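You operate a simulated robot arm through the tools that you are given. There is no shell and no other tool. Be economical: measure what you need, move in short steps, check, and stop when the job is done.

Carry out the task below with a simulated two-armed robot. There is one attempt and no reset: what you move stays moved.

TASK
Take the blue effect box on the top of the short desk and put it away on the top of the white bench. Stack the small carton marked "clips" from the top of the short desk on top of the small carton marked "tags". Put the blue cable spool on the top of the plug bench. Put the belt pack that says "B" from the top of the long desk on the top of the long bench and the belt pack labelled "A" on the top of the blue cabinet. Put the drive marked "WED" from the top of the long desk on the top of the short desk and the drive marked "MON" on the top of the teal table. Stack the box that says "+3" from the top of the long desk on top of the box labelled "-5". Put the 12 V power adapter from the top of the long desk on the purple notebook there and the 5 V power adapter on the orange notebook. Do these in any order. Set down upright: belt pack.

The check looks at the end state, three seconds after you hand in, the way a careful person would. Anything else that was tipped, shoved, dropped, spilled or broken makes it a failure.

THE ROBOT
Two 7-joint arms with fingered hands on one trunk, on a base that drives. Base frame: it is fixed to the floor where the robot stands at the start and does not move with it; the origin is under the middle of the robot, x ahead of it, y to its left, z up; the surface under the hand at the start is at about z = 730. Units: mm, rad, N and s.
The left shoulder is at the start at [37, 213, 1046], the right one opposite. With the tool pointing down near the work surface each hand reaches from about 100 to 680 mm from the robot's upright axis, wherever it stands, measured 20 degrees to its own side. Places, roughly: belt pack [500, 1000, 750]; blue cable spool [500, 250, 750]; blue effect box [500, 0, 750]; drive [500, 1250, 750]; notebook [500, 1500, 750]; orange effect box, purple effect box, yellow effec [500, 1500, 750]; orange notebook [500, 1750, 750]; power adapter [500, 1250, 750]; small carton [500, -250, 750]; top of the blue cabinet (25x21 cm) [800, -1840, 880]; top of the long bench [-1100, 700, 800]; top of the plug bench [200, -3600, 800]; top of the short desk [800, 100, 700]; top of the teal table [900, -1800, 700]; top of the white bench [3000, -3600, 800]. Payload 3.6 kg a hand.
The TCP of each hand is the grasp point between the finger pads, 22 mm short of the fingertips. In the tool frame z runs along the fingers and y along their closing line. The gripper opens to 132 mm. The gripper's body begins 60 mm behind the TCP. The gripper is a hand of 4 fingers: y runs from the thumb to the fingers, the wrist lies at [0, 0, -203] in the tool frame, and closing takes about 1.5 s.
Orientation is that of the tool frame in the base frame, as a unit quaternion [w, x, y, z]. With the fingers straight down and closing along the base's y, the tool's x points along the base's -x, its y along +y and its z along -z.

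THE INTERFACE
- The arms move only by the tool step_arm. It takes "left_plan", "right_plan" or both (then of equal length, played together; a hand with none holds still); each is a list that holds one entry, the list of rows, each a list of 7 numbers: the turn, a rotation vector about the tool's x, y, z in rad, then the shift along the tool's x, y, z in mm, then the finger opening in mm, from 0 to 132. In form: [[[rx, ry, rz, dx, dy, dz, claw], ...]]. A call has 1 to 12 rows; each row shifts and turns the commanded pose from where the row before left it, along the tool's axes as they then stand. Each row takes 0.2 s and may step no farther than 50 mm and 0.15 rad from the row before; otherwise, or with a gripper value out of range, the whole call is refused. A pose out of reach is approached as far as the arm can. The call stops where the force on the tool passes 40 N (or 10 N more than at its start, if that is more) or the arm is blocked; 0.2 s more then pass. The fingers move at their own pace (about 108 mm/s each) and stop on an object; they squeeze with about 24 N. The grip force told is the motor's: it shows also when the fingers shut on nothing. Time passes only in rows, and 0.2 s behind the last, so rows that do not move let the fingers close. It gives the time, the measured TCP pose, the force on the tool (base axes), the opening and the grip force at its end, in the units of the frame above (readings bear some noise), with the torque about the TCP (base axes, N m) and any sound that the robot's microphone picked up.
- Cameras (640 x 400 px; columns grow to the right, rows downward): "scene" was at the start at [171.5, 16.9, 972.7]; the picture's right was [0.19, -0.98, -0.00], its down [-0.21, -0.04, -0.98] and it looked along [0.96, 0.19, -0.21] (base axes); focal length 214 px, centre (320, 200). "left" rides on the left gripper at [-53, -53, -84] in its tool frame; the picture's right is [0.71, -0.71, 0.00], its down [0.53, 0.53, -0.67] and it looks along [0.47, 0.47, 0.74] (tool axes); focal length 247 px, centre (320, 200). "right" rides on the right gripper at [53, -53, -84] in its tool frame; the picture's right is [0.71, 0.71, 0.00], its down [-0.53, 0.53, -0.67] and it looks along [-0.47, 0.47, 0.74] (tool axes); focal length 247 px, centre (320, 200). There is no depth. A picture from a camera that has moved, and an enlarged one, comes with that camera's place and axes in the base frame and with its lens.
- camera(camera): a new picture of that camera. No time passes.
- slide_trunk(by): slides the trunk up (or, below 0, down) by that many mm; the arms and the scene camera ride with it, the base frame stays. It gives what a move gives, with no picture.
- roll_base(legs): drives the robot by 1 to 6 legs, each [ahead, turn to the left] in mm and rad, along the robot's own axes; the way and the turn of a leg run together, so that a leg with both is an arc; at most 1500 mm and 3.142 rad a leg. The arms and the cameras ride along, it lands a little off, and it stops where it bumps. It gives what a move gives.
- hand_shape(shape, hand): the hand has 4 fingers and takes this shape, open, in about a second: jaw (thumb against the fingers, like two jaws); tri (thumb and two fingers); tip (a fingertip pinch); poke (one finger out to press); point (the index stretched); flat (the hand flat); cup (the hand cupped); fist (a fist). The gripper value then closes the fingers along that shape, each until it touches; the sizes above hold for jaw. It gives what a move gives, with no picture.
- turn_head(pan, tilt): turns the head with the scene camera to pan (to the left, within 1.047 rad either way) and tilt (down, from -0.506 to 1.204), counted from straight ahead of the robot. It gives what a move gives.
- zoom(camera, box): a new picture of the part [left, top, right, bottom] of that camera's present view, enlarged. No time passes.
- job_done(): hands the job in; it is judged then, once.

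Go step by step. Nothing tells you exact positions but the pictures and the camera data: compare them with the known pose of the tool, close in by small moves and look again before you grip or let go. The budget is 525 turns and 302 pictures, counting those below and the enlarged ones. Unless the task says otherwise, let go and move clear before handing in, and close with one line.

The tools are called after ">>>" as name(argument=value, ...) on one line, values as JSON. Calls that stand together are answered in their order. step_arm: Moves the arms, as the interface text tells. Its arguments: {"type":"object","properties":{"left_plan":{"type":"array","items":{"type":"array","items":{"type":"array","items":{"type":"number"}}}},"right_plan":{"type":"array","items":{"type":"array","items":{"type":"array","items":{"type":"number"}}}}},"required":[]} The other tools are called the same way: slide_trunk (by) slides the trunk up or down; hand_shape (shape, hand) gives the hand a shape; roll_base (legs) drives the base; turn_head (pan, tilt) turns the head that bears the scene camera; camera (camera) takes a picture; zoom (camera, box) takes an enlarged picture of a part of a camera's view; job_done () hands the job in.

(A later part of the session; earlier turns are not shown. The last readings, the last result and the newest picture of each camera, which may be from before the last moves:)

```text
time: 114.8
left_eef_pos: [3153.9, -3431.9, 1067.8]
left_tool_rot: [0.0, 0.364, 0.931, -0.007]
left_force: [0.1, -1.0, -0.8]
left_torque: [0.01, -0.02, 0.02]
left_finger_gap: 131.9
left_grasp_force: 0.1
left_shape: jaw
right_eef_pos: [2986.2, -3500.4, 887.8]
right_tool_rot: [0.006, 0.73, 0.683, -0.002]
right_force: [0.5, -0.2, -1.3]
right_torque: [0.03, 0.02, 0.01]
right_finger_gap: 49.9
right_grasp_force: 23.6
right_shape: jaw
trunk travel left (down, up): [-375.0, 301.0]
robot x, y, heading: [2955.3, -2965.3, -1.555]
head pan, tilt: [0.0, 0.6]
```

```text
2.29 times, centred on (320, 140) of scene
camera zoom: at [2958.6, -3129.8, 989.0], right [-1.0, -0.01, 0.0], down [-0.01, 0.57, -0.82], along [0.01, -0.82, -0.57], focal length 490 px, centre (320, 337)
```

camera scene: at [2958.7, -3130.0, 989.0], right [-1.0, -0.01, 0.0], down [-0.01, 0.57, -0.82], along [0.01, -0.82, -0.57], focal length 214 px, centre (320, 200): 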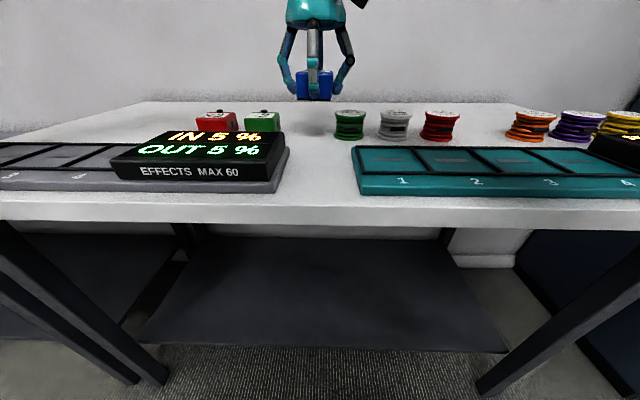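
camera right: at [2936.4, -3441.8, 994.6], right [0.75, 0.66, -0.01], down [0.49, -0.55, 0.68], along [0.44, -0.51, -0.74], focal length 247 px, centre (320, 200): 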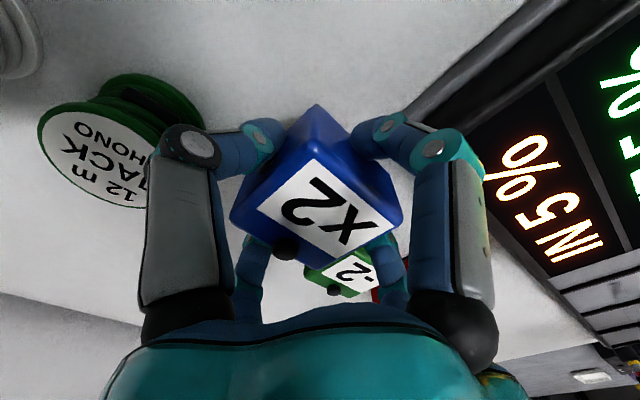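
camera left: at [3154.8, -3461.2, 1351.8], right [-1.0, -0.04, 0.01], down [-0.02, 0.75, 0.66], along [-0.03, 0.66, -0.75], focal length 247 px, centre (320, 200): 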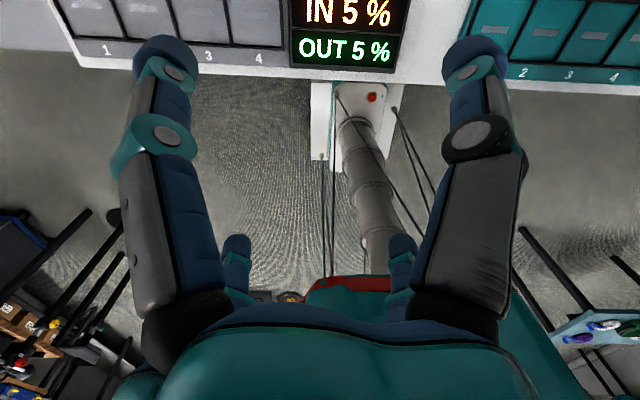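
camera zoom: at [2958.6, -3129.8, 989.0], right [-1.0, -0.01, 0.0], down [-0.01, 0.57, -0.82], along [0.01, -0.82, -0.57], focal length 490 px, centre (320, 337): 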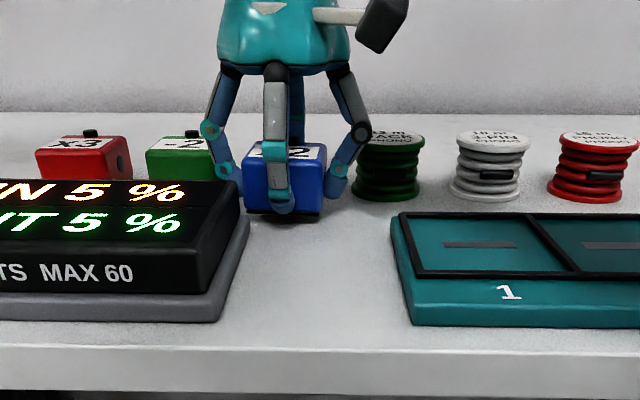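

>>> step_arm(right_plan=[[[0, 0, 0, 0, 0, 3, 30], [0, 0, 0, 0, 0, 2, 30], [0, 0, 0, 0, 0, 2, 30], [0, 0, 0, 0, 0, 0, 30]]])

```text
time: 115.8
left_eef_pos: [3153.4, -3430.6, 1068.7]
left_tool_rot: [0.0, 0.364, 0.931, -0.008]
left_force: [-0.6, 0.1, 0.4]
left_torque: [0.0, -0.06, -0.03]
left_finger_gap: 131.9
left_grasp_force: 0.1
left_shape: jaw
right_eef_pos: [2985.3, -3501.1, 879.0]
right_tool_rot: [0.007, 0.73, 0.684, -0.003]
right_force: [0.0, -0.4, -2.2]
right_torque: [0.0, -0.02, 0.0]
right_finger_gap: 50.0
right_grasp_force: 24.0
right_shape: jaw
trunk travel left (down, up): [-375.0, 301.0]
robot x, y, heading: [2955.1, -2962.5, -1.563]
head pan, tilt: [0.0, 0.6]
```

No contact yet at 879; continuing in 2 mm steps.

>>> step_arm(right_plan=[[[0, 0, 0, 0, 0, 2, 30], [0, 0, 0, 0, 0, 2, 30], [0, 0, 0, 0, 0, 0, 30]]])

>>> zoom(camera="scene", box=[260, 90, 380, 180])

```text
time: 116.7
left_eef_pos: [3152.3, -3430.1, 1068.4]
left_tool_rot: [-0.001, 0.364, 0.931, -0.008]
left_force: [0.6, 0.7, 0.2]
left_torque: [0.02, 0.02, -0.03]
left_finger_gap: 131.9
left_grasp_force: 0.0
left_shape: jaw
right_eef_pos: [2986.6, -3500.8, 878.1]
right_tool_rot: [0.008, 0.73, 0.683, -0.004]
right_force: [-1.8, 1.5, 12.9]
right_torque: [0.04, 0.23, -0.05]
right_finger_gap: 50.4
right_grasp_force: 23.6
right_shape: jaw
trunk travel left (down, up): [-375.0, 301.0]
robot x, y, heading: [2954.1, -2965.7, -1.554]
head pan, tilt: [0.0, 0.6]
```

```text
4.44 times, centred on (320, 135) of scene
camera zoom: at [2958.5, -3128.7, 989.3], right [-1.0, -0.01, 0.0], down [-0.01, 0.56, -0.83], along [0.01, -0.83, -0.56], focal length 953 px, centre (320, 489)
```

zoom: 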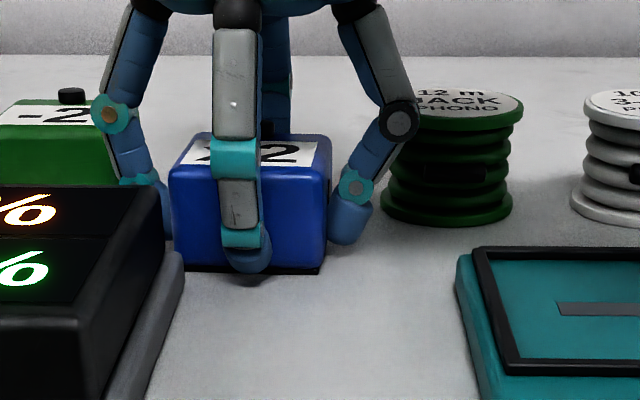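

Contact (13 N). Opening slightly and rising.

>>> step_arm(right_plan=[[[0, 0, 0, 0, 0, -1, 58], [0, 0, 0, 0, 0, 0, 66], [0, 0, 0, 0, 0, 0, 66], [0, 0, 0, 0, 0, -20, 66], [0, 0, 0, 0, 0, -40, 66], [0, 0, 0, 0, 0, -40, 66], [0, 0, 0, 0, 0, -40, 66]]])

>>> camera(camera="scene")

```text
time: 118.2
left_eef_pos: [3152.9, -3430.5, 1068.0]
left_tool_rot: [-0.001, 0.364, 0.931, -0.008]
left_force: [-0.2, 0.4, 0.2]
left_torque: [-0.02, -0.02, 0.0]
left_finger_gap: 132.0
left_grasp_force: 0.0
left_shape: jaw
right_eef_pos: [2985.7, -3497.5, 1015.6]
right_tool_rot: [0.006, 0.73, 0.683, -0.003]
right_force: [-0.5, 0.5, -0.3]
right_torque: [0.01, 0.03, 0.01]
right_finger_gap: 65.3
right_grasp_force: 0.1
right_shape: jaw
trunk travel left (down, up): [-375.0, 301.0]
robot x, y, heading: [2955.4, -2961.6, -1.555]
head pan, tilt: [0.0, 0.6]
```

```text
242 pictures are left
camera scene: at [2958.7, -3129.4, 989.1], right [-1.0, -0.01, 0.0], down [-0.01, 0.57, -0.82], along [0.01, -0.82, -0.57], focal length 214 px, centre (320, 200)
```

scene: 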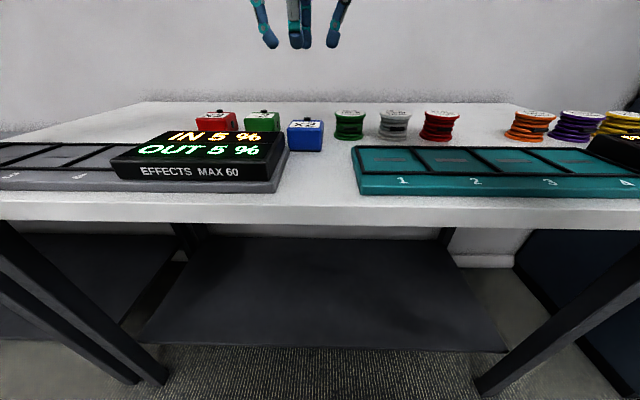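

Blue box is placed. Retracting the arms, backing off and heading back along the same corridor.

>>> step_arm(right_plan=[[[0, 0, 0, 45, 0, 0, 100], [0, 0, 0, 45, 0, 0, 132], [0, 0, 0, 45, 0, 0, 132], [0, 0, 0, 0, -40, 0, 132], [0, 0, 0, 0, -40, 0, 132]]])

>>> roll_base(legs=[[-300, 0], [0, -0.8], [0, -0.78]])

>>> turn_head(pan=0, tilt=0.2)

>>> camera(camera="scene")

```text
time: 119.5
left_eef_pos: [3153.1, -3430.5, 1068.1]
left_tool_rot: [-0.001, 0.364, 0.931, -0.006]
left_force: [0.1, 0.7, -0.2]
left_torque: [-0.02, -0.03, -0.01]
left_finger_gap: 131.8
left_grasp_force: 0.0
left_shape: jaw
right_eef_pos: [2915.6, -3358.3, 1013.1]
right_tool_rot: [0.007, 0.73, 0.684, -0.003]
right_force: [-0.1, -0.3, 0.6]
right_torque: [0.0, 0.01, -0.01]
right_finger_gap: 131.9
right_grasp_force: 0.1
right_shape: jaw
trunk travel left (down, up): [-375.0, 301.0]
robot x, y, heading: [2955.6, -2963.7, -1.555]
head pan, tilt: [0.0, 0.6]
```

```text
time: 125.2
left_eef_pos: [2527.8, -2955.3, 1068.6]
left_tool_rot: [-0.004, 0.87, 0.492, -0.005]
left_force: [-0.4, 0.0, -0.1]
left_torque: [-0.02, -0.01, 0.0]
left_finger_gap: 132.4
left_grasp_force: 0.1
left_shape: jaw
right_eef_pos: [2548.3, -2707.9, 1013.7]
right_tool_rot: [0.004, 0.998, 0.069, -0.007]
right_force: [0.6, 0.7, -0.2]
right_torque: [0.01, -0.04, 0.02]
right_finger_gap: 131.9
right_grasp_force: 0.1
right_shape: jaw
trunk travel left (down, up): [-375.0, 301.0]
robot x, y, heading: [2963.2, -2731.2, -2.964]
head pan, tilt: [0.0, 0.6]
stopped in leg 3: the robot was blocked; the commanded pose is now the measured one
```

```text
time: 126.1
left_eef_pos: [2528.0, -2958.0, 1068.8]
left_tool_rot: [-0.005, 0.871, 0.492, -0.006]
left_force: [0.1, 0.0, -0.2]
left_torque: [0.01, 0.02, 0.0]
left_finger_gap: 132.0
left_grasp_force: 0.1
left_shape: jaw
right_eef_pos: [2551.1, -2711.1, 1014.1]
right_tool_rot: [0.003, 0.998, 0.068, -0.008]
right_force: [-0.4, 0.6, 0.0]
right_torque: [0.03, 0.0, -0.01]
right_finger_gap: 131.8
right_grasp_force: 0.1
right_shape: jaw
trunk travel left (down, up): [-375.0, 301.0]
robot x, y, heading: [2965.1, -2732.8, -2.967]
head pan, tilt: [0.0, 0.201]
```

```text
241 pictures are left
camera scene: at [2796.7, -2762.4, 1025.7], right [-0.18, 0.98, 0.0], down [0.2, 0.04, -0.98], along [-0.96, -0.17, -0.2], focal length 214 px, centre (320, 200)
```

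scene: 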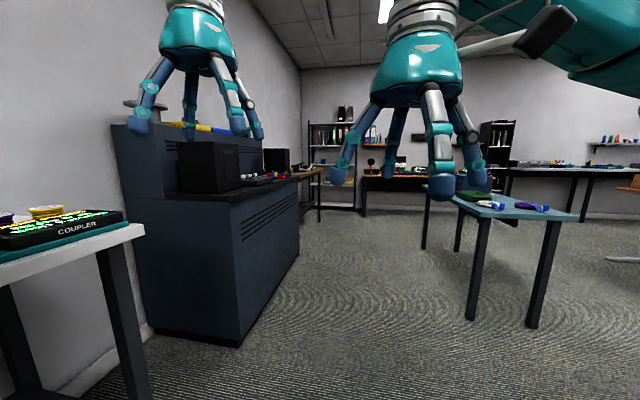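

Nearly facing -x. Arc and drive back west along the corridor.

>>> roll_base(legs=[[500, -0.22], [1500, 0], [1100, 0]])

>>> roll_base(legs=[[0, -0.8]])

>>> roll_base(legs=[[0, -0.72]])

>>> camera(camera="scene")

```text
time: 141.4
left_eef_pos: [-625.3, -2815.4, 1068.1]
left_tool_rot: [-0.005, 0.911, 0.412, -0.004]
left_force: [-0.3, 0.4, -1.0]
left_torque: [-0.04, 0.02, 0.01]
left_finger_gap: 132.0
left_grasp_force: 0.0
left_shape: jaw
right_eef_pos: [-559.5, -2577.5, 1013.6]
right_tool_rot: [0.002, 1.0, -0.021, -0.008]
right_force: [0.5, 0.3, 0.3]
right_torque: [-0.01, -0.01, -0.01]
right_finger_gap: 132.3
right_grasp_force: 0.0
right_shape: jaw
trunk travel left (down, up): [-375.0, 301.0]
robot x, y, heading: [-156.8, -2673.7, 3.13]
head pan, tilt: [0.0, 0.201]
```

```text
time: 143.9
left_eef_pos: [-590.5, -2445.9, 1069.8]
left_tool_rot: [-0.007, 0.999, 0.036, -0.003]
left_force: [0.0, -0.4, 0.6]
left_torque: [0.01, -0.02, 0.02]
left_finger_gap: 132.0
left_grasp_force: 0.0
left_shape: jaw
right_eef_pos: [-374.7, -2321.3, 1014.8]
right_tool_rot: [0.0, 0.917, -0.4, -0.008]
right_force: [0.1, -0.1, 0.5]
right_torque: [0.01, 0.0, 0.03]
right_finger_gap: 132.2
right_grasp_force: 0.2
right_shape: jaw
trunk travel left (down, up): [-375.0, 301.0]
robot x, y, heading: [-184.0, -2695.0, 2.357]
head pan, tilt: [0.0, 0.201]
```

```text
time: 146.2
left_eef_pos: [-327.8, -2237.9, 1069.8]
left_tool_rot: [-0.007, 0.95, -0.313, -0.001]
left_force: [0.4, -0.1, 1.1]
left_torque: [0.02, -0.03, 0.01]
left_finger_gap: 132.1
left_grasp_force: 0.1
left_shape: jaw
right_eef_pos: [-82.7, -2282.7, 1014.9]
right_tool_rot: [-0.004, 0.721, -0.693, -0.008]
right_force: [-0.7, 0.7, 0.2]
right_torque: [-0.01, -0.01, -0.04]
right_finger_gap: 132.0
right_grasp_force: 0.1
right_shape: jaw
trunk travel left (down, up): [-375.0, 301.0]
robot x, y, heading: [-221.8, -2700.4, 1.653]
head pan, tilt: [0.0, 0.201]
```

```text
240 pictures are left
camera scene: at [-232.2, -2527.2, 1025.8], right [1.0, 0.08, 0.0], down [0.02, -0.2, -0.98], along [-0.08, 0.98, -0.2], focal length 214 px, centre (320, 200)
```

scene: 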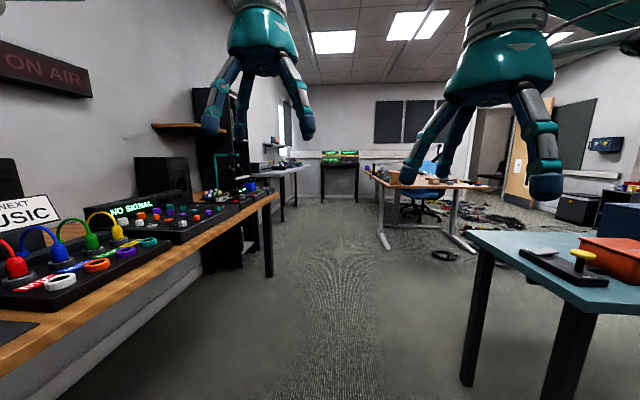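

Facing north. The path along x≈-230 is clear; driving up toward the long desk.

>>> roll_base(legs=[[1500, -0.09], [1500, 0], [500, 0]])

>>> camera(camera="scene")

>>> turn_head(pan=-0.9, tilt=0.4)

>>> camera(camera="scene")

```text
time: 163.2
left_eef_pos: [-337.9, 1263.4, 1069.8]
left_tool_rot: [-0.007, 0.935, -0.355, 0.001]
left_force: [-0.5, 0.0, -0.7]
left_torque: [-0.01, -0.03, 0.0]
left_finger_gap: 132.0
left_grasp_force: 0.0
left_shape: jaw
right_eef_pos: [-99.3, 1197.2, 1015.8]
right_tool_rot: [0.004, -0.69, 0.724, 0.006]
right_force: [0.6, 1.2, 0.3]
right_torque: [-0.02, 0.0, -0.01]
right_finger_gap: 132.0
right_grasp_force: 0.0
right_shape: jaw
trunk travel left (down, up): [-375.0, 301.0]
robot x, y, heading: [-270.1, 798.0, 1.566]
head pan, tilt: [0.0, 0.201]
```

```text
239 pictures are left
camera scene: at [-268.1, 966.9, 1025.6], right [1.0, 0.0, 0.0], down [0.0, -0.2, -0.98], along [0.0, 0.98, -0.2], focal length 214 px, centre (320, 200)
```

scene: 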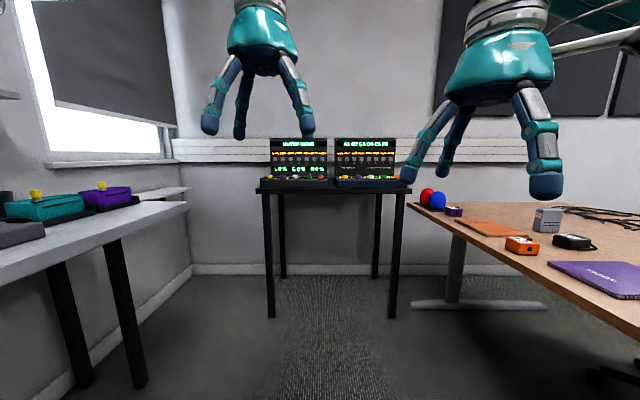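

```text
time: 164.4
left_eef_pos: [-337.0, 1264.0, 1069.1]
left_tool_rot: [-0.007, 0.935, -0.355, 0.0]
left_force: [-0.4, 0.3, -0.1]
left_torque: [0.04, 0.0, 0.01]
left_finger_gap: 132.1
left_grasp_force: 0.1
left_shape: jaw
right_eef_pos: [-99.1, 1196.8, 1016.4]
right_tool_rot: [0.003, -0.69, 0.724, 0.007]
right_force: [-0.2, -0.2, 1.0]
right_torque: [0.02, 0.02, 0.0]
right_finger_gap: 132.1
right_grasp_force: 0.3
right_shape: jaw
trunk travel left (down, up): [-375.0, 301.0]
robot x, y, heading: [-270.1, 795.5, 1.564]
head pan, tilt: [-0.901, 0.4]
```

```text
238 pictures are left
camera scene: at [-195.7, 930.3, 1007.3], right [0.62, -0.79, 0.0], down [-0.31, -0.24, -0.92], along [0.72, 0.57, -0.39], focal length 214 px, centre (320, 200)
```

scene: 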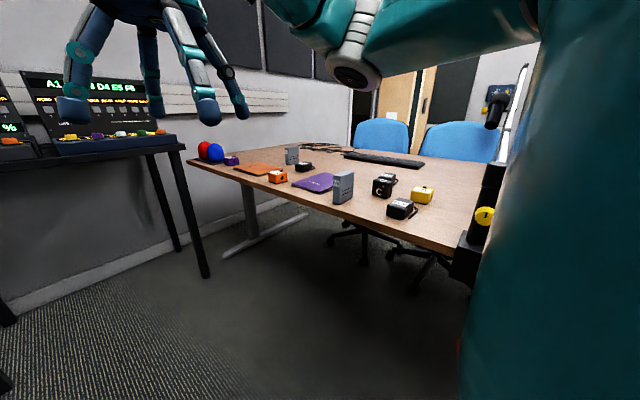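

Long bench is at left (teal/purple devices), long desk right with small objects. Turning to face the long desk.

>>> roll_base(legs=[[0, -0.8]])

>>> roll_base(legs=[[0, -0.76]])

>>> turn_head(pan=0.2, tilt=0.45)

>>> camera(camera="scene")

>>> zoom(camera="scene", box=[80, 100, 560, 300])

```text
time: 166.9
left_eef_pos: [22.6, 1166.7, 1070.0]
left_tool_rot: [-0.006, 0.72, -0.693, 0.003]
left_force: [-0.2, 0.3, -0.1]
left_torque: [0.04, 0.0, -0.02]
left_finger_gap: 132.1
left_grasp_force: 0.0
left_shape: jaw
right_eef_pos: [137.8, 948.7, 1016.0]
right_tool_rot: [0.007, -0.349, 0.937, 0.005]
right_force: [0.2, -0.2, 0.3]
right_torque: [-0.03, 0.0, 0.03]
right_finger_gap: 132.1
right_grasp_force: 0.0
right_shape: jaw
trunk travel left (down, up): [-375.0, 301.0]
robot x, y, heading: [-297.5, 822.2, 0.758]
head pan, tilt: [-0.901, 0.4]
```

```text
time: 169.7
left_eef_pos: [170.4, 846.7, 1073.1]
left_tool_rot: [0.007, -0.409, 0.912, -0.005]
left_force: [-1.2, -0.1, 0.6]
left_torque: [0.01, 0.01, 0.04]
left_finger_gap: 131.7
left_grasp_force: 0.1
left_shape: jaw
right_eef_pos: [103.3, 608.7, 1018.5]
right_tool_rot: [0.009, 0.027, 1.0, 0.004]
right_force: [0.1, 0.3, 0.0]
right_torque: [0.02, 0.02, -0.01]
right_finger_gap: 132.2
right_grasp_force: 0.0
right_shape: jaw
trunk travel left (down, up): [-375.0, 301.0]
robot x, y, heading: [-293.5, 863.2, 0.004]
head pan, tilt: [-0.901, 0.4]
stopped in leg 1: the robot was blocked; the commanded pose is now the measured one
```

```text
time: 171.0
left_eef_pos: [173.3, 849.8, 1072.1]
left_tool_rot: [0.005, -0.409, 0.913, -0.005]
left_force: [-0.1, 0.4, -0.8]
left_torque: [-0.01, 0.01, -0.02]
left_finger_gap: 131.6
left_grasp_force: 0.2
left_shape: jaw
right_eef_pos: [105.7, 611.7, 1017.8]
right_tool_rot: [0.009, 0.025, 1.0, 0.004]
right_force: [-0.2, -0.5, -0.2]
right_torque: [0.0, -0.01, 0.0]
right_finger_gap: 132.0
right_grasp_force: 0.1
right_shape: jaw
trunk travel left (down, up): [-375.0, 301.0]
robot x, y, heading: [-297.7, 860.8, -0.001]
head pan, tilt: [0.201, 0.45]
```

```text
237 pictures are left
camera scene: at [-125.2, 880.9, 1002.6], right [0.2, -0.98, 0.0], down [-0.43, -0.09, -0.9], along [0.88, 0.18, -0.44], focal length 214 px, centre (320, 200)
```

scene: 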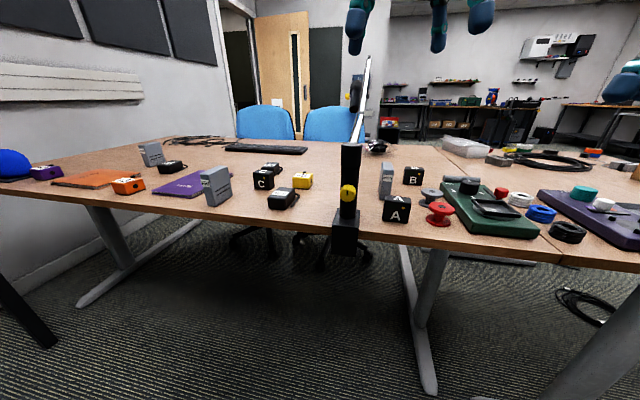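

```text
1.33 times, centred on (320, 200) of scene
camera zoom: at [-125.2, 880.9, 1002.6], right [0.2, -0.98, 0.0], down [-0.43, -0.09, -0.9], along [0.88, 0.18, -0.44], focal length 286 px, centre (320, 200)
```

zoom: 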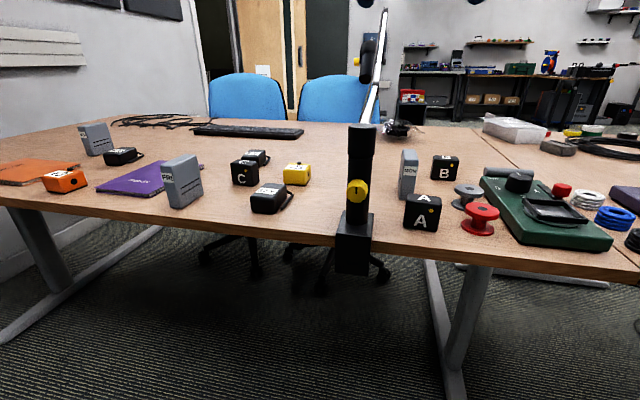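

Two belt packs A and B and a drive are right of the mic-arm clamp (y≈905); other items left of it. I'll zoom in to read labels.

>>> zoom(camera="scene", box=[100, 130, 220, 210])

>>> zoom(camera="scene", box=[200, 140, 320, 220])

>>> zoom(camera="scene", box=[340, 150, 460, 230])

>>> zoom(camera="scene", box=[0, 130, 120, 210])

```text
5.00 times, centred on (160, 170) of scene
camera zoom: at [-125.2, 880.9, 1002.6], right [0.2, -0.98, 0.0], down [-0.43, -0.09, -0.9], along [0.88, 0.18, -0.44], focal length 1072 px, centre (1120, 350)
```

zoom: 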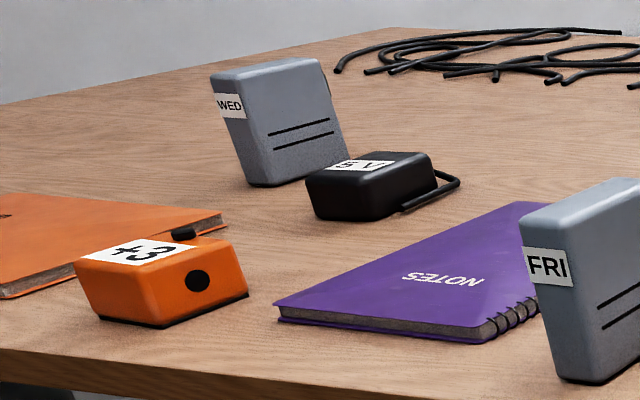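

```text
5.00 times, centred on (260, 180) of scene
camera zoom: at [-125.2, 880.9, 1002.6], right [0.2, -0.98, 0.0], down [-0.43, -0.09, -0.9], along [0.88, 0.18, -0.44], focal length 1072 px, centre (620, 300)
```

zoom: 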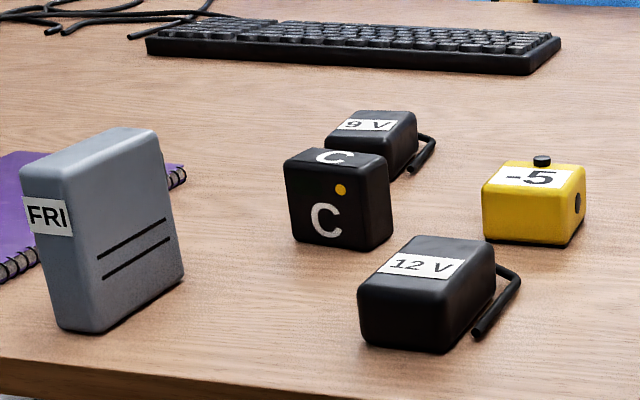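

```text
5.00 times, centred on (400, 190) of scene
camera zoom: at [-125.2, 880.9, 1002.6], right [0.2, -0.98, 0.0], down [-0.43, -0.09, -0.9], along [0.88, 0.18, -0.44], focal length 1072 px, centre (-80, 250)
```

zoom: 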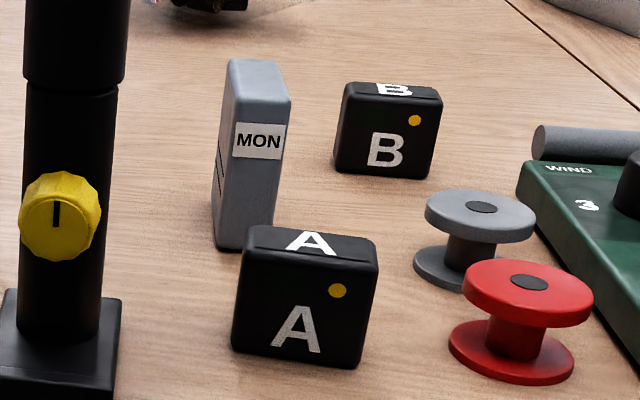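

```text
5.00 times, centred on (60, 170) of scene
camera zoom: at [-125.2, 880.9, 1002.6], right [0.2, -0.98, 0.0], down [-0.43, -0.09, -0.9], along [0.88, 0.18, -0.44], focal length 1072 px, centre (1620, 350)
```

zoom: 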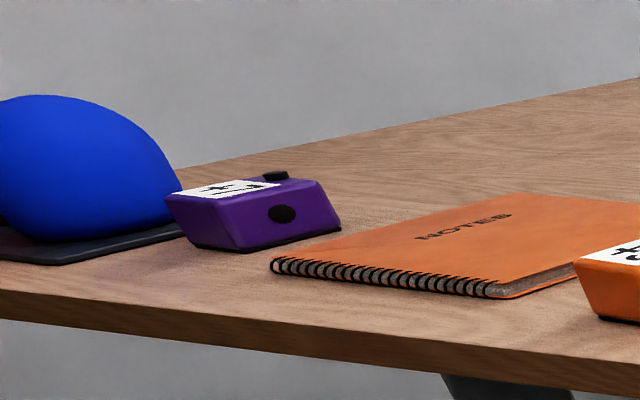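

All labels read: +3 is orange, -5 is yellow, MON right of the clamp, WED far left, 12 V and 5 V adapters found. First I'll tuck the right arm away from the mic arm and drive to y≈1180 to do the 12 V adapter with the left hand.

>>> step_arm(right_plan=[[[0, 0, 0, 40, 0, -20, 132], [0, 0, 0, 40, 0, -20, 132], [0, 0, 0, 40, 0, -20, 132], [0, 0, 0, 30, 0, 0, 132]]])

>>> roll_base(legs=[[0, 0.93], [360, 0], [0, -0.9]])

>>> turn_head(pan=0.1, tilt=0.7)

>>> camera(camera="scene")

```text
time: 172.0
left_eef_pos: [173.7, 850.1, 1071.5]
left_tool_rot: [0.006, -0.41, 0.912, -0.005]
left_force: [0.3, -0.5, -0.3]
left_torque: [0.01, -0.03, 0.01]
left_finger_gap: 132.0
left_grasp_force: 0.1
left_shape: jaw
right_eef_pos: [-46.5, 619.1, 1076.9]
right_tool_rot: [0.009, 0.026, 1.0, 0.003]
right_force: [0.0, -0.1, 0.7]
right_torque: [0.03, 0.02, 0.0]
right_finger_gap: 131.9
right_grasp_force: 0.0
right_shape: jaw
trunk travel left (down, up): [-375.0, 301.0]
robot x, y, heading: [-297.0, 859.7, 0.003]
head pan, tilt: [0.201, 0.45]
```

```text
time: 174.6
left_eef_pos: [20.3, 1209.9, 1073.2]
left_tool_rot: [-0.008, 0.753, -0.658, 0.003]
left_force: [0.1, 1.0, -0.3]
left_torque: [0.02, -0.01, 0.02]
left_finger_gap: 131.9
left_grasp_force: 0.0
left_shape: jaw
right_eef_pos: [52.0, 895.3, 1076.6]
right_tool_rot: [0.007, -0.395, 0.919, 0.006]
right_force: [1.0, 0.6, -0.1]
right_torque: [-0.02, -0.03, -0.03]
right_finger_gap: 131.9
right_grasp_force: 0.3
right_shape: jaw
trunk travel left (down, up): [-375.0, 301.0]
robot x, y, heading: [-263.0, 836.9, 0.884]
head pan, tilt: [0.201, 0.45]
stopped in leg 1: the robot was blocked; the commanded pose is now the measured one
```

```text
time: 175.4
left_eef_pos: [21.0, 1208.4, 1073.2]
left_tool_rot: [-0.009, 0.753, -0.658, 0.002]
left_force: [-0.1, 0.5, -0.2]
left_torque: [-0.04, 0.0, 0.0]
left_finger_gap: 132.0
left_grasp_force: 0.0
left_shape: jaw
right_eef_pos: [53.5, 893.1, 1076.9]
right_tool_rot: [0.007, -0.395, 0.919, 0.007]
right_force: [0.5, -0.2, -0.2]
right_torque: [0.0, 0.01, -0.02]
right_finger_gap: 132.0
right_grasp_force: 0.0
right_shape: jaw
trunk travel left (down, up): [-375.0, 301.0]
robot x, y, heading: [-266.9, 833.3, 0.881]
head pan, tilt: [0.099, 0.7]
```

```text
231 pictures are left
camera scene: at [-166.8, 967.2, 980.5], right [0.83, -0.56, 0.0], down [-0.36, -0.54, -0.76], along [0.43, 0.64, -0.64], focal length 214 px, centre (320, 200)
```

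scene: 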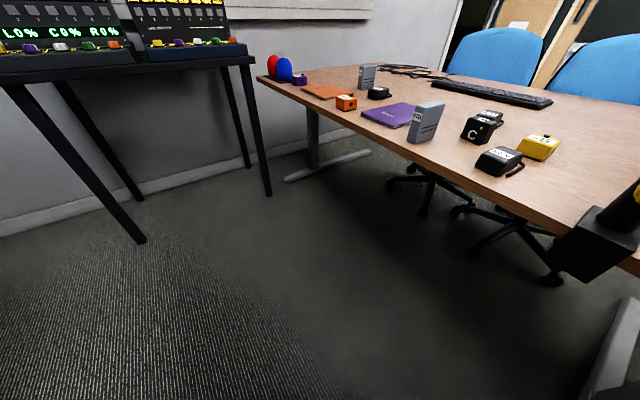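

Continue: forward, then turn back to face the desk.

>>> roll_base(legs=[[360, 0]])

>>> roll_base(legs=[[0, -0.88]])

>>> camera(camera="scene")

```text
time: 177.8
left_eef_pos: [255.5, 1490.4, 1072.5]
left_tool_rot: [-0.008, 0.752, -0.659, 0.003]
left_force: [0.4, 0.8, -0.6]
left_torque: [-0.03, -0.02, -0.01]
left_finger_gap: 132.0
left_grasp_force: 0.0
left_shape: jaw
right_eef_pos: [285.3, 1174.8, 1076.9]
right_tool_rot: [0.007, -0.393, 0.919, 0.006]
right_force: [-0.4, -0.2, 0.6]
right_torque: [0.0, 0.01, 0.0]
right_finger_gap: 131.8
right_grasp_force: 0.1
right_shape: jaw
trunk travel left (down, up): [-375.0, 301.0]
robot x, y, heading: [-33.3, 1116.9, 0.88]
head pan, tilt: [0.099, 0.7]
```

```text
time: 180.2
left_eef_pos: [437.7, 1180.1, 1075.2]
left_tool_rot: [0.007, -0.444, 0.896, -0.005]
left_force: [1.3, 0.9, -0.9]
left_torque: [0.03, -0.01, 0.03]
left_finger_gap: 132.1
left_grasp_force: 0.3
left_shape: jaw
right_eef_pos: [236.8, 936.4, 1077.8]
right_tool_rot: [0.011, -0.014, 1.0, 0.005]
right_force: [0.6, -0.4, 0.4]
right_torque: [0.01, -0.02, -0.02]
right_finger_gap: 132.0
right_grasp_force: 0.1
right_shape: jaw
trunk travel left (down, up): [-375.0, 301.0]
robot x, y, heading: [-36.8, 1156.9, 0.082]
head pan, tilt: [0.099, 0.7]
stopped in leg 1: the robot was blocked; the commanded pose is now the measured one
```

```text
230 pictures are left
camera scene: at [130.0, 1177.1, 980.5], right [0.18, -0.98, 0.0], down [-0.63, -0.11, -0.76], along [0.75, 0.14, -0.64], focal length 214 px, centre (320, 200)
```

scene: 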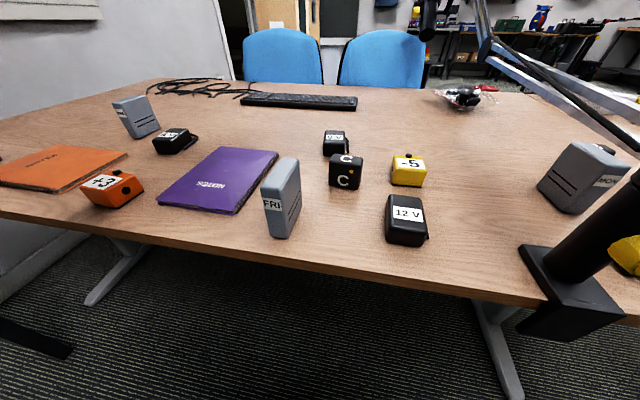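

Here the right hand is close to the mic arm; I'll check its surroundings before moving.

>>> camera(camera="right")

>>> turn_head(pan=-0.7, tilt=0.2)

>>> camera(camera="scene")

```text
229 pictures are left
camera right: at [183.7, 879.3, 1160.0], right [-0.72, 0.69, -0.01], down [0.5, 0.53, 0.68], along [0.47, 0.49, -0.73], focal length 247 px, centre (320, 200)
```

right: 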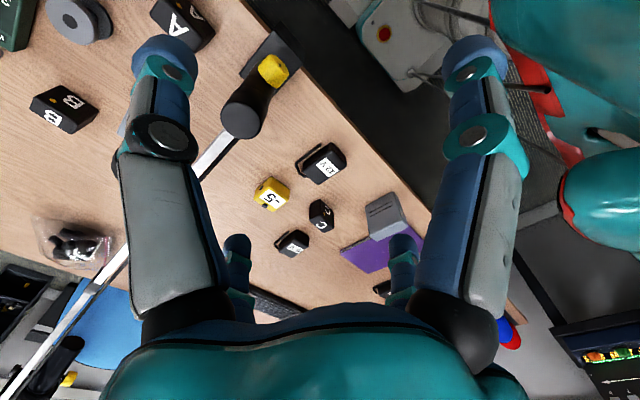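

```text
time: 181.3
left_eef_pos: [438.9, 1182.6, 1075.4]
left_tool_rot: [0.007, -0.444, 0.896, -0.005]
left_force: [-0.1, 0.9, 0.2]
left_torque: [-0.02, -0.02, 0.02]
left_finger_gap: 132.0
left_grasp_force: 0.1
left_shape: jaw
right_eef_pos: [238.2, 937.3, 1077.9]
right_tool_rot: [0.009, -0.014, 1.0, 0.003]
right_force: [0.8, 0.5, 0.1]
right_torque: [0.02, -0.02, 0.0]
right_finger_gap: 132.1
right_grasp_force: 0.1
right_shape: jaw
trunk travel left (down, up): [-375.0, 301.0]
robot x, y, heading: [-35.3, 1157.5, 0.081]
head pan, tilt: [-0.7, 0.201]
```

```text
228 pictures are left
camera scene: at [122.7, 1109.3, 1025.8], right [-0.58, -0.81, 0.0], down [-0.16, 0.12, -0.98], along [0.8, -0.57, -0.2], focal length 214 px, centre (320, 200)
```

scene: 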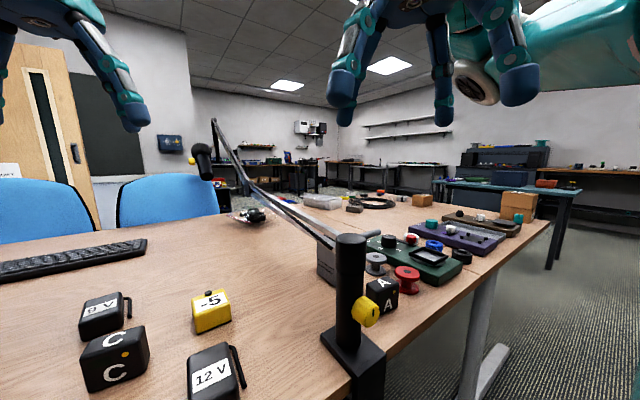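

The boom runs in the plane y≈907 from (327,916 z) outwards, well below my raised right hand. Now bring the left hand over the 12 V adapter near (382,1097), squared up.

>>> step_arm(left_plan=[[[0, 0, 0.132, 0, 0, 0, 132], [0, 0, 0.132, 0, 0, 0, 132], [0, 0, 0.132, 0, 0, 0, 132], [0, 0, 0.132, 0, 0, 0, 132], [0, 0, 0.132, 0, 0, 0, 132], [0, 0, 0.132, 0, 0, 0, 132], [0, 0, 0.132, 0, 0, 0, 132], [0, 0, 0, 13, -21, 38, 132], [0, 0, 0, 13, -21, 38, 132], [0, 0, 0, 13, -21, 38, 132], [0, 0, 0, 14, -21, 38, 132], [0, 0, 0, 0, 0, 0, 132]]])

>>> camera(camera="left")

```text
time: 183.9
left_eef_pos: [388.4, 1097.6, 920.9]
left_tool_rot: [0.009, 0.001, 1.0, -0.003]
left_force: [0.2, 0.8, 0.0]
left_torque: [-0.01, 0.0, 0.0]
left_finger_gap: 132.0
left_grasp_force: 0.1
left_shape: jaw
right_eef_pos: [237.6, 937.4, 1079.0]
right_tool_rot: [0.009, -0.014, 1.0, 0.004]
right_force: [0.0, -0.9, 0.5]
right_torque: [0.01, 0.02, 0.01]
right_finger_gap: 131.8
right_grasp_force: 0.0
right_shape: jaw
trunk travel left (down, up): [-375.0, 301.0]
robot x, y, heading: [-31.9, 1159.0, 0.078]
head pan, tilt: [-0.7, 0.201]
```

```text
227 pictures are left
camera left: at [438.9, 1042.6, 1006.1], right [-0.71, -0.71, -0.01], down [-0.54, 0.53, 0.66], along [-0.46, 0.47, -0.75], focal length 247 px, centre (320, 200)
```

left: 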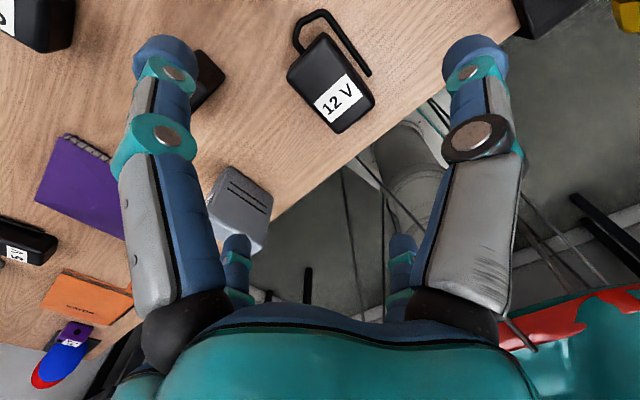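

12 V adapter is centred at (383,1088), 76×47 mm, with its cord low along the right side. Descend with tips above the cord level.

>>> step_arm(left_plan=[[[0, 0.018, 0.04, 4, -9.6, 0, 110], [0, 0, 0, 0, 0, 40, 110], [0, 0, 0, 0, 0, 40, 110], [0, 0, 0, 0, 0, 30, 110], [0, 0, 0, 0, 0, 0, 110]]])

>>> camera(camera="left")

>>> turn_head(pan=-0.2, tilt=0.8)

>>> camera(camera="scene")

```text
time: 185.1
left_eef_pos: [385.0, 1086.3, 812.1]
left_tool_rot: [-0.001, 0.022, 1.0, -0.002]
left_force: [0.4, -0.6, 0.2]
left_torque: [0.03, -0.01, -0.02]
left_finger_gap: 110.6
left_grasp_force: 0.1
left_shape: jaw
right_eef_pos: [237.5, 936.2, 1077.9]
right_tool_rot: [0.01, -0.013, 1.0, 0.004]
right_force: [0.2, 0.0, -0.2]
right_torque: [0.02, 0.02, 0.01]
right_finger_gap: 132.2
right_grasp_force: 0.1
right_shape: jaw
trunk travel left (down, up): [-375.0, 301.0]
robot x, y, heading: [-33.4, 1156.5, 0.079]
head pan, tilt: [-0.7, 0.201]
```

```text
226 pictures are left
camera left: at [435.5, 1030.2, 895.0], right [-0.74, -0.68, 0.0], down [-0.5, 0.55, 0.67], along [-0.45, 0.49, -0.74], focal length 247 px, centre (320, 200)
```

left: 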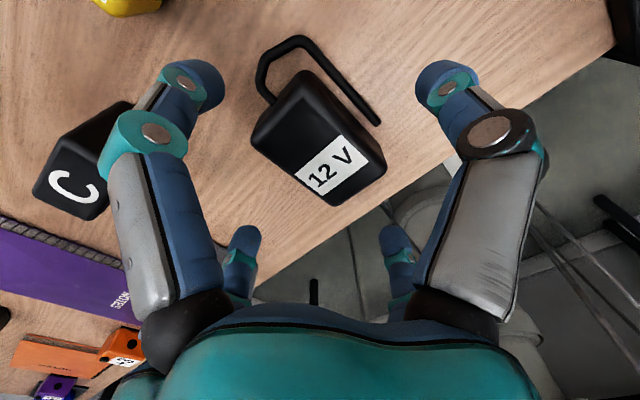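

```text
time: 186.1
left_eef_pos: [385.9, 1086.2, 812.7]
left_tool_rot: [-0.001, 0.02, 1.0, -0.002]
left_force: [0.0, 0.2, 0.4]
left_torque: [0.03, -0.02, 0.03]
left_finger_gap: 110.3
left_grasp_force: 0.0
left_shape: jaw
right_eef_pos: [237.9, 937.1, 1077.1]
right_tool_rot: [0.009, -0.013, 1.0, 0.003]
right_force: [-0.2, -0.1, 0.8]
right_torque: [0.05, -0.01, 0.01]
right_finger_gap: 132.2
right_grasp_force: 0.1
right_shape: jaw
trunk travel left (down, up): [-375.0, 301.0]
robot x, y, heading: [-31.3, 1155.2, 0.079]
head pan, tilt: [-0.201, 0.799]
```

```text
225 pictures are left
camera scene: at [126.9, 1153.6, 972.2], right [-0.12, -0.99, 0.0], down [-0.71, 0.09, -0.7], along [0.69, -0.09, -0.72], focal length 214 px, centre (320, 200)
```

scene: 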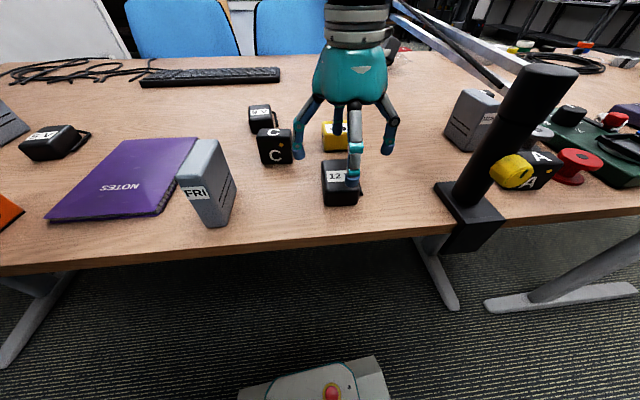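

Centred well. Descending and gripping.

>>> step_arm(left_plan=[[[0, 0, 0, 0, 0, 30, 110], [0, 0, 0, 0, 0, 14, 110], [0, 0, 0, 0, 0, 0, 50], [0, 0, 0, 0, 0, 0, 30], [0, 0, 0, 0, 0, 0, 30], [0, 0, 0, 0, 0, 0, 30], [0, 0, 0, 0, 0, 0, 30]]])

>>> camera(camera="left")

>>> zoom(camera="scene", box=[260, 100, 440, 220])

```text
time: 187.7
left_eef_pos: [385.0, 1087.0, 768.0]
left_tool_rot: [-0.001, 0.02, 1.0, -0.002]
left_force: [0.1, -0.4, -0.4]
left_torque: [0.0, -0.03, -0.02]
left_finger_gap: 52.5
left_grasp_force: 24.4
left_shape: jaw
right_eef_pos: [238.3, 936.6, 1077.4]
right_tool_rot: [0.01, -0.013, 1.0, 0.004]
right_force: [-0.4, -0.1, 0.5]
right_torque: [0.04, -0.01, -0.03]
right_finger_gap: 131.9
right_grasp_force: 0.0
right_shape: jaw
trunk travel left (down, up): [-375.0, 301.0]
robot x, y, heading: [-31.9, 1154.8, 0.078]
head pan, tilt: [-0.201, 0.799]
```

```text
224 pictures are left
camera left: at [434.6, 1030.4, 851.2], right [-0.74, -0.68, 0.0], down [-0.5, 0.55, 0.67], along [-0.45, 0.49, -0.74], focal length 247 px, centre (320, 200)
```

left: 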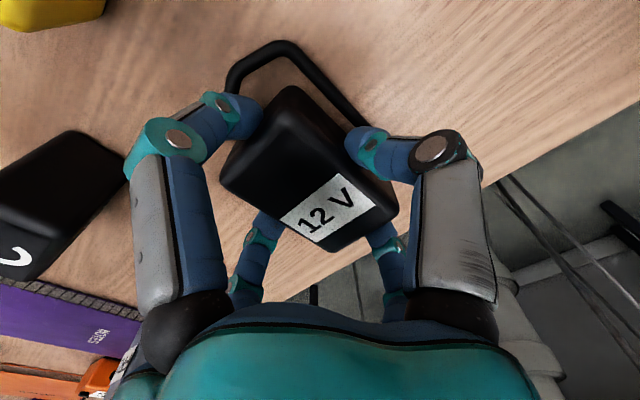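

```text
3.33 times, centred on (350, 160) of scene
camera zoom: at [126.9, 1153.7, 972.1], right [-0.12, -0.99, 0.0], down [-0.71, 0.09, -0.7], along [0.69, -0.09, -0.72], focal length 715 px, centre (220, 333)
```

zoom: 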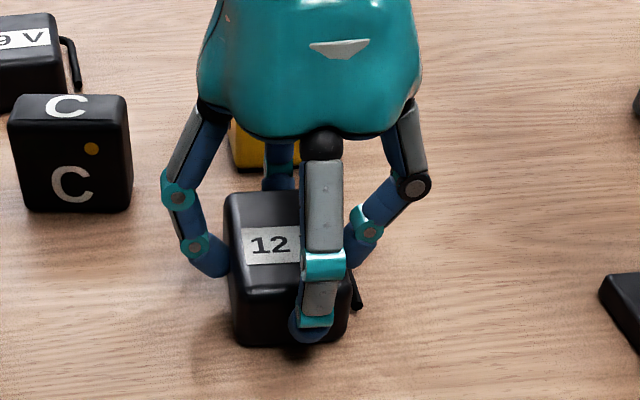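

Gripped (52 mm). Lifting and carrying it to the purple notebook's centre near (471,1450).

>>> step_arm(left_plan=[[[0, 0, 0, 0, 0, -30, 30], [0, 0, 0, 0, 0, -50, 30], [0, 0, 0, 0, 0, -50, 30], [0, 0, 0, -8.8, 45.8, 0, 30], [0, 0, 0, -8.8, 45.8, 0, 30], [0, 0, 0, -8.8, 45.8, 0, 30], [0, 0, 0, -8.8, 45.8, 0, 30], [0, 0, 0, -8.8, 45.8, 0, 30], [0, 0, 0, -8.8, 45.8, 0, 30], [0, 0, 0, -8.8, 45.8, 0, 30], [0, 0, 0, -8.8, 45.8, 0, 30], [0, 0, 0, 0, 0, 0, 30]]])

>>> turn_head(pan=0.4, tilt=0.7)

>>> camera(camera="scene")

>>> camera(camera="left")

```text
time: 190.3
left_eef_pos: [470.1, 1448.9, 897.9]
left_tool_rot: [-0.001, 0.022, 1.0, -0.001]
left_force: [0.4, 0.0, -1.8]
left_torque: [0.01, -0.01, -0.01]
left_finger_gap: 52.5
left_grasp_force: 23.9
left_shape: jaw
right_eef_pos: [237.5, 936.8, 1077.6]
right_tool_rot: [0.01, -0.013, 1.0, 0.004]
right_force: [-0.5, 0.3, -0.9]
right_torque: [-0.02, 0.01, 0.0]
right_finger_gap: 132.2
right_grasp_force: 0.1
right_shape: jaw
trunk travel left (down, up): [-375.0, 301.0]
robot x, y, heading: [-33.0, 1157.8, 0.078]
head pan, tilt: [-0.201, 0.799]
```

```text
time: 191.3
left_eef_pos: [469.3, 1449.4, 898.4]
left_tool_rot: [-0.001, 0.022, 1.0, -0.001]
left_force: [0.5, -0.3, -1.4]
left_torque: [0.0, -0.01, -0.01]
left_finger_gap: 52.1
left_grasp_force: 24.7
left_shape: jaw
right_eef_pos: [237.9, 937.2, 1078.1]
right_tool_rot: [0.009, -0.013, 1.0, 0.004]
right_force: [0.5, -0.2, -1.6]
right_torque: [0.02, -0.01, 0.0]
right_finger_gap: 132.0
right_grasp_force: 0.1
right_shape: jaw
trunk travel left (down, up): [-375.0, 301.0]
robot x, y, heading: [-31.4, 1157.7, 0.08]
head pan, tilt: [0.4, 0.7]
```

```text
222 pictures are left
camera scene: at [122.4, 1202.6, 980.4], right [0.46, -0.89, 0.0], down [-0.57, -0.3, -0.76], along [0.68, 0.35, -0.65], focal length 214 px, centre (320, 200)
```

scene: 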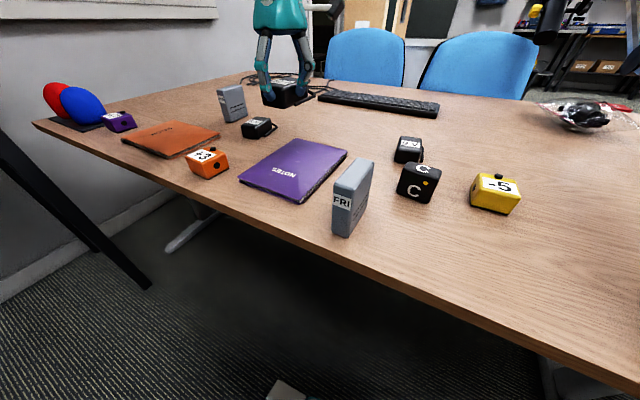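

```text
221 pictures are left
camera left: at [520.2, 1392.8, 981.0], right [-0.74, -0.68, 0.0], down [-0.5, 0.55, 0.67], along [-0.45, 0.49, -0.74], focal length 247 px, centre (320, 200)
```

left: 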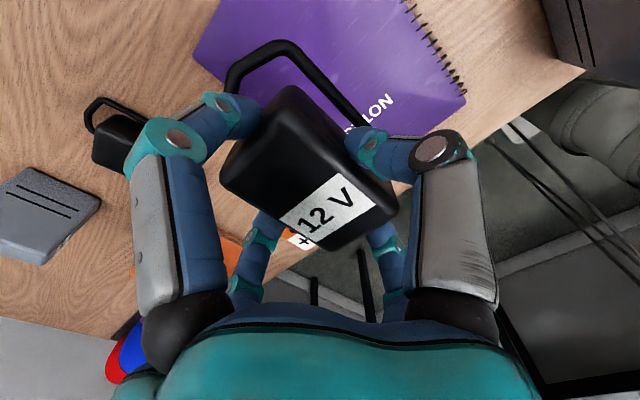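

Notebook centre refined to (466,1432). Shift slightly and descend to near contact.

>>> step_arm(left_plan=[[[0, 0, 0, 4, -17, 30, 30], [0, 0, 0, 0, 0, 40, 30], [0, 0, 0, 0, 0, 35, 30], [0, 0, 0, 0, 0, 4, 30], [0, 0, 0, 0, 0, 0, 30]]])

>>> zoom(camera="scene", box=[200, 80, 400, 230])

```text
time: 192.5
left_eef_pos: [462.2, 1433.5, 786.6]
left_tool_rot: [-0.001, 0.021, 1.0, -0.002]
left_force: [-0.4, 0.2, -1.4]
left_torque: [0.01, -0.03, -0.01]
left_finger_gap: 52.8
left_grasp_force: 24.4
left_shape: jaw
right_eef_pos: [237.7, 937.7, 1078.2]
right_tool_rot: [0.01, -0.013, 1.0, 0.003]
right_force: [0.6, 0.0, 0.2]
right_torque: [-0.03, 0.02, 0.02]
right_finger_gap: 131.7
right_grasp_force: 0.0
right_shape: jaw
trunk travel left (down, up): [-375.0, 301.0]
robot x, y, heading: [-33.4, 1158.8, 0.079]
head pan, tilt: [0.4, 0.7]
```

```text
2.67 times, centred on (300, 155) of scene
camera zoom: at [122.4, 1202.8, 980.4], right [0.46, -0.89, 0.0], down [-0.57, -0.3, -0.76], along [0.68, 0.35, -0.64], focal length 572 px, centre (373, 320)
```

zoom: 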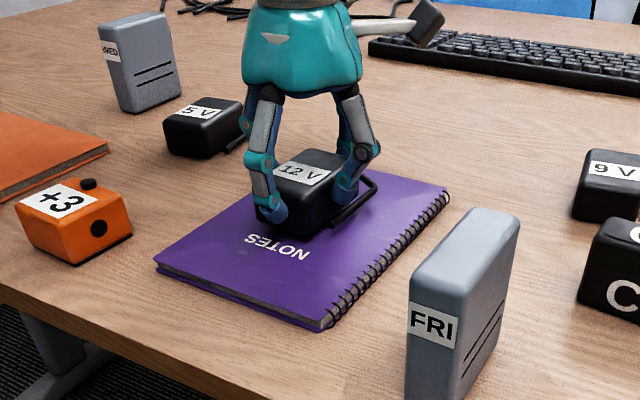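

Good. A small shift towards the notebook centre, then lower to contact.

>>> step_arm(left_plan=[[[0, 0, 0, 18, -3, 0, 30], [0, 0, 0, 0, 0, 4, 30], [0, 0, 0, 0, 0, 3, 30], [0, 0, 0, 0, 0, 2, 30], [0, 0, 0, 0, 0, 0, 30]]])

```text
time: 193.7
left_eef_pos: [446.5, 1431.3, 781.0]
left_tool_rot: [0.0, 0.021, 1.0, -0.002]
left_force: [-1.0, 0.6, 8.6]
left_torque: [0.07, 0.02, 0.01]
left_finger_gap: 52.3
left_grasp_force: 24.2
left_shape: jaw
right_eef_pos: [236.3, 936.7, 1078.1]
right_tool_rot: [0.009, -0.013, 1.0, 0.004]
right_force: [-1.1, -0.4, 0.6]
right_torque: [0.0, 0.0, 0.05]
right_finger_gap: 132.0
right_grasp_force: 0.1
right_shape: jaw
trunk travel left (down, up): [-375.0, 301.0]
robot x, y, heading: [-33.5, 1155.9, 0.08]
head pan, tilt: [0.4, 0.7]
```

Contact. Releasing and lifting.

>>> step_arm(left_plan=[[[0, 0, 0, 0, 0, 0, 70], [0, 0, 0, 0, 0, 0, 90], [0, 0, 0, 0, 0, 0, 90], [0, 0, 0, 0, 0, -30, 90], [0, 0, 0, 0, 0, -50, 90], [0, 0, 0, 0, 0, -50, 90], [0, 0, 0, 0, 0, -50, 132], [0, 0, 0, 0, 0, 0, 132]]])

>>> camera(camera="scene")

```text
time: 195.5
left_eef_pos: [445.0, 1431.7, 958.5]
left_tool_rot: [-0.001, 0.021, 1.0, -0.001]
left_force: [-0.2, -0.2, -0.3]
left_torque: [0.0, 0.01, 0.01]
left_finger_gap: 132.1
left_grasp_force: 0.1
left_shape: jaw
right_eef_pos: [236.8, 937.1, 1078.3]
right_tool_rot: [0.009, -0.014, 1.0, 0.004]
right_force: [-0.4, -0.3, -0.3]
right_torque: [0.0, 0.0, 0.01]
right_finger_gap: 131.9
right_grasp_force: 0.2
right_shape: jaw
trunk travel left (down, up): [-375.0, 301.0]
robot x, y, heading: [-32.0, 1155.3, 0.081]
head pan, tilt: [0.4, 0.7]
```

```text
219 pictures are left
camera scene: at [122.4, 1202.7, 980.3], right [0.46, -0.89, 0.0], down [-0.57, -0.3, -0.76], along [0.68, 0.35, -0.64], focal length 214 px, centre (320, 200)
```

scene: 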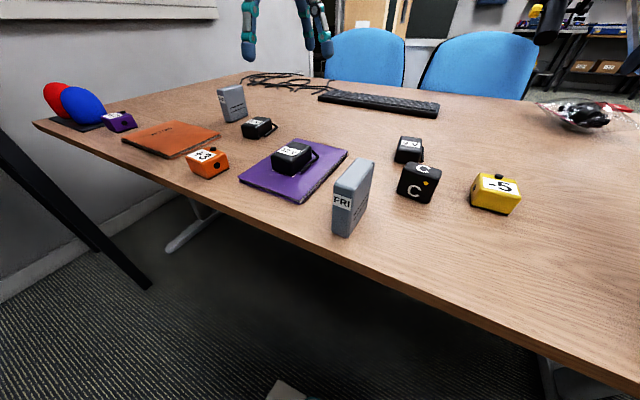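

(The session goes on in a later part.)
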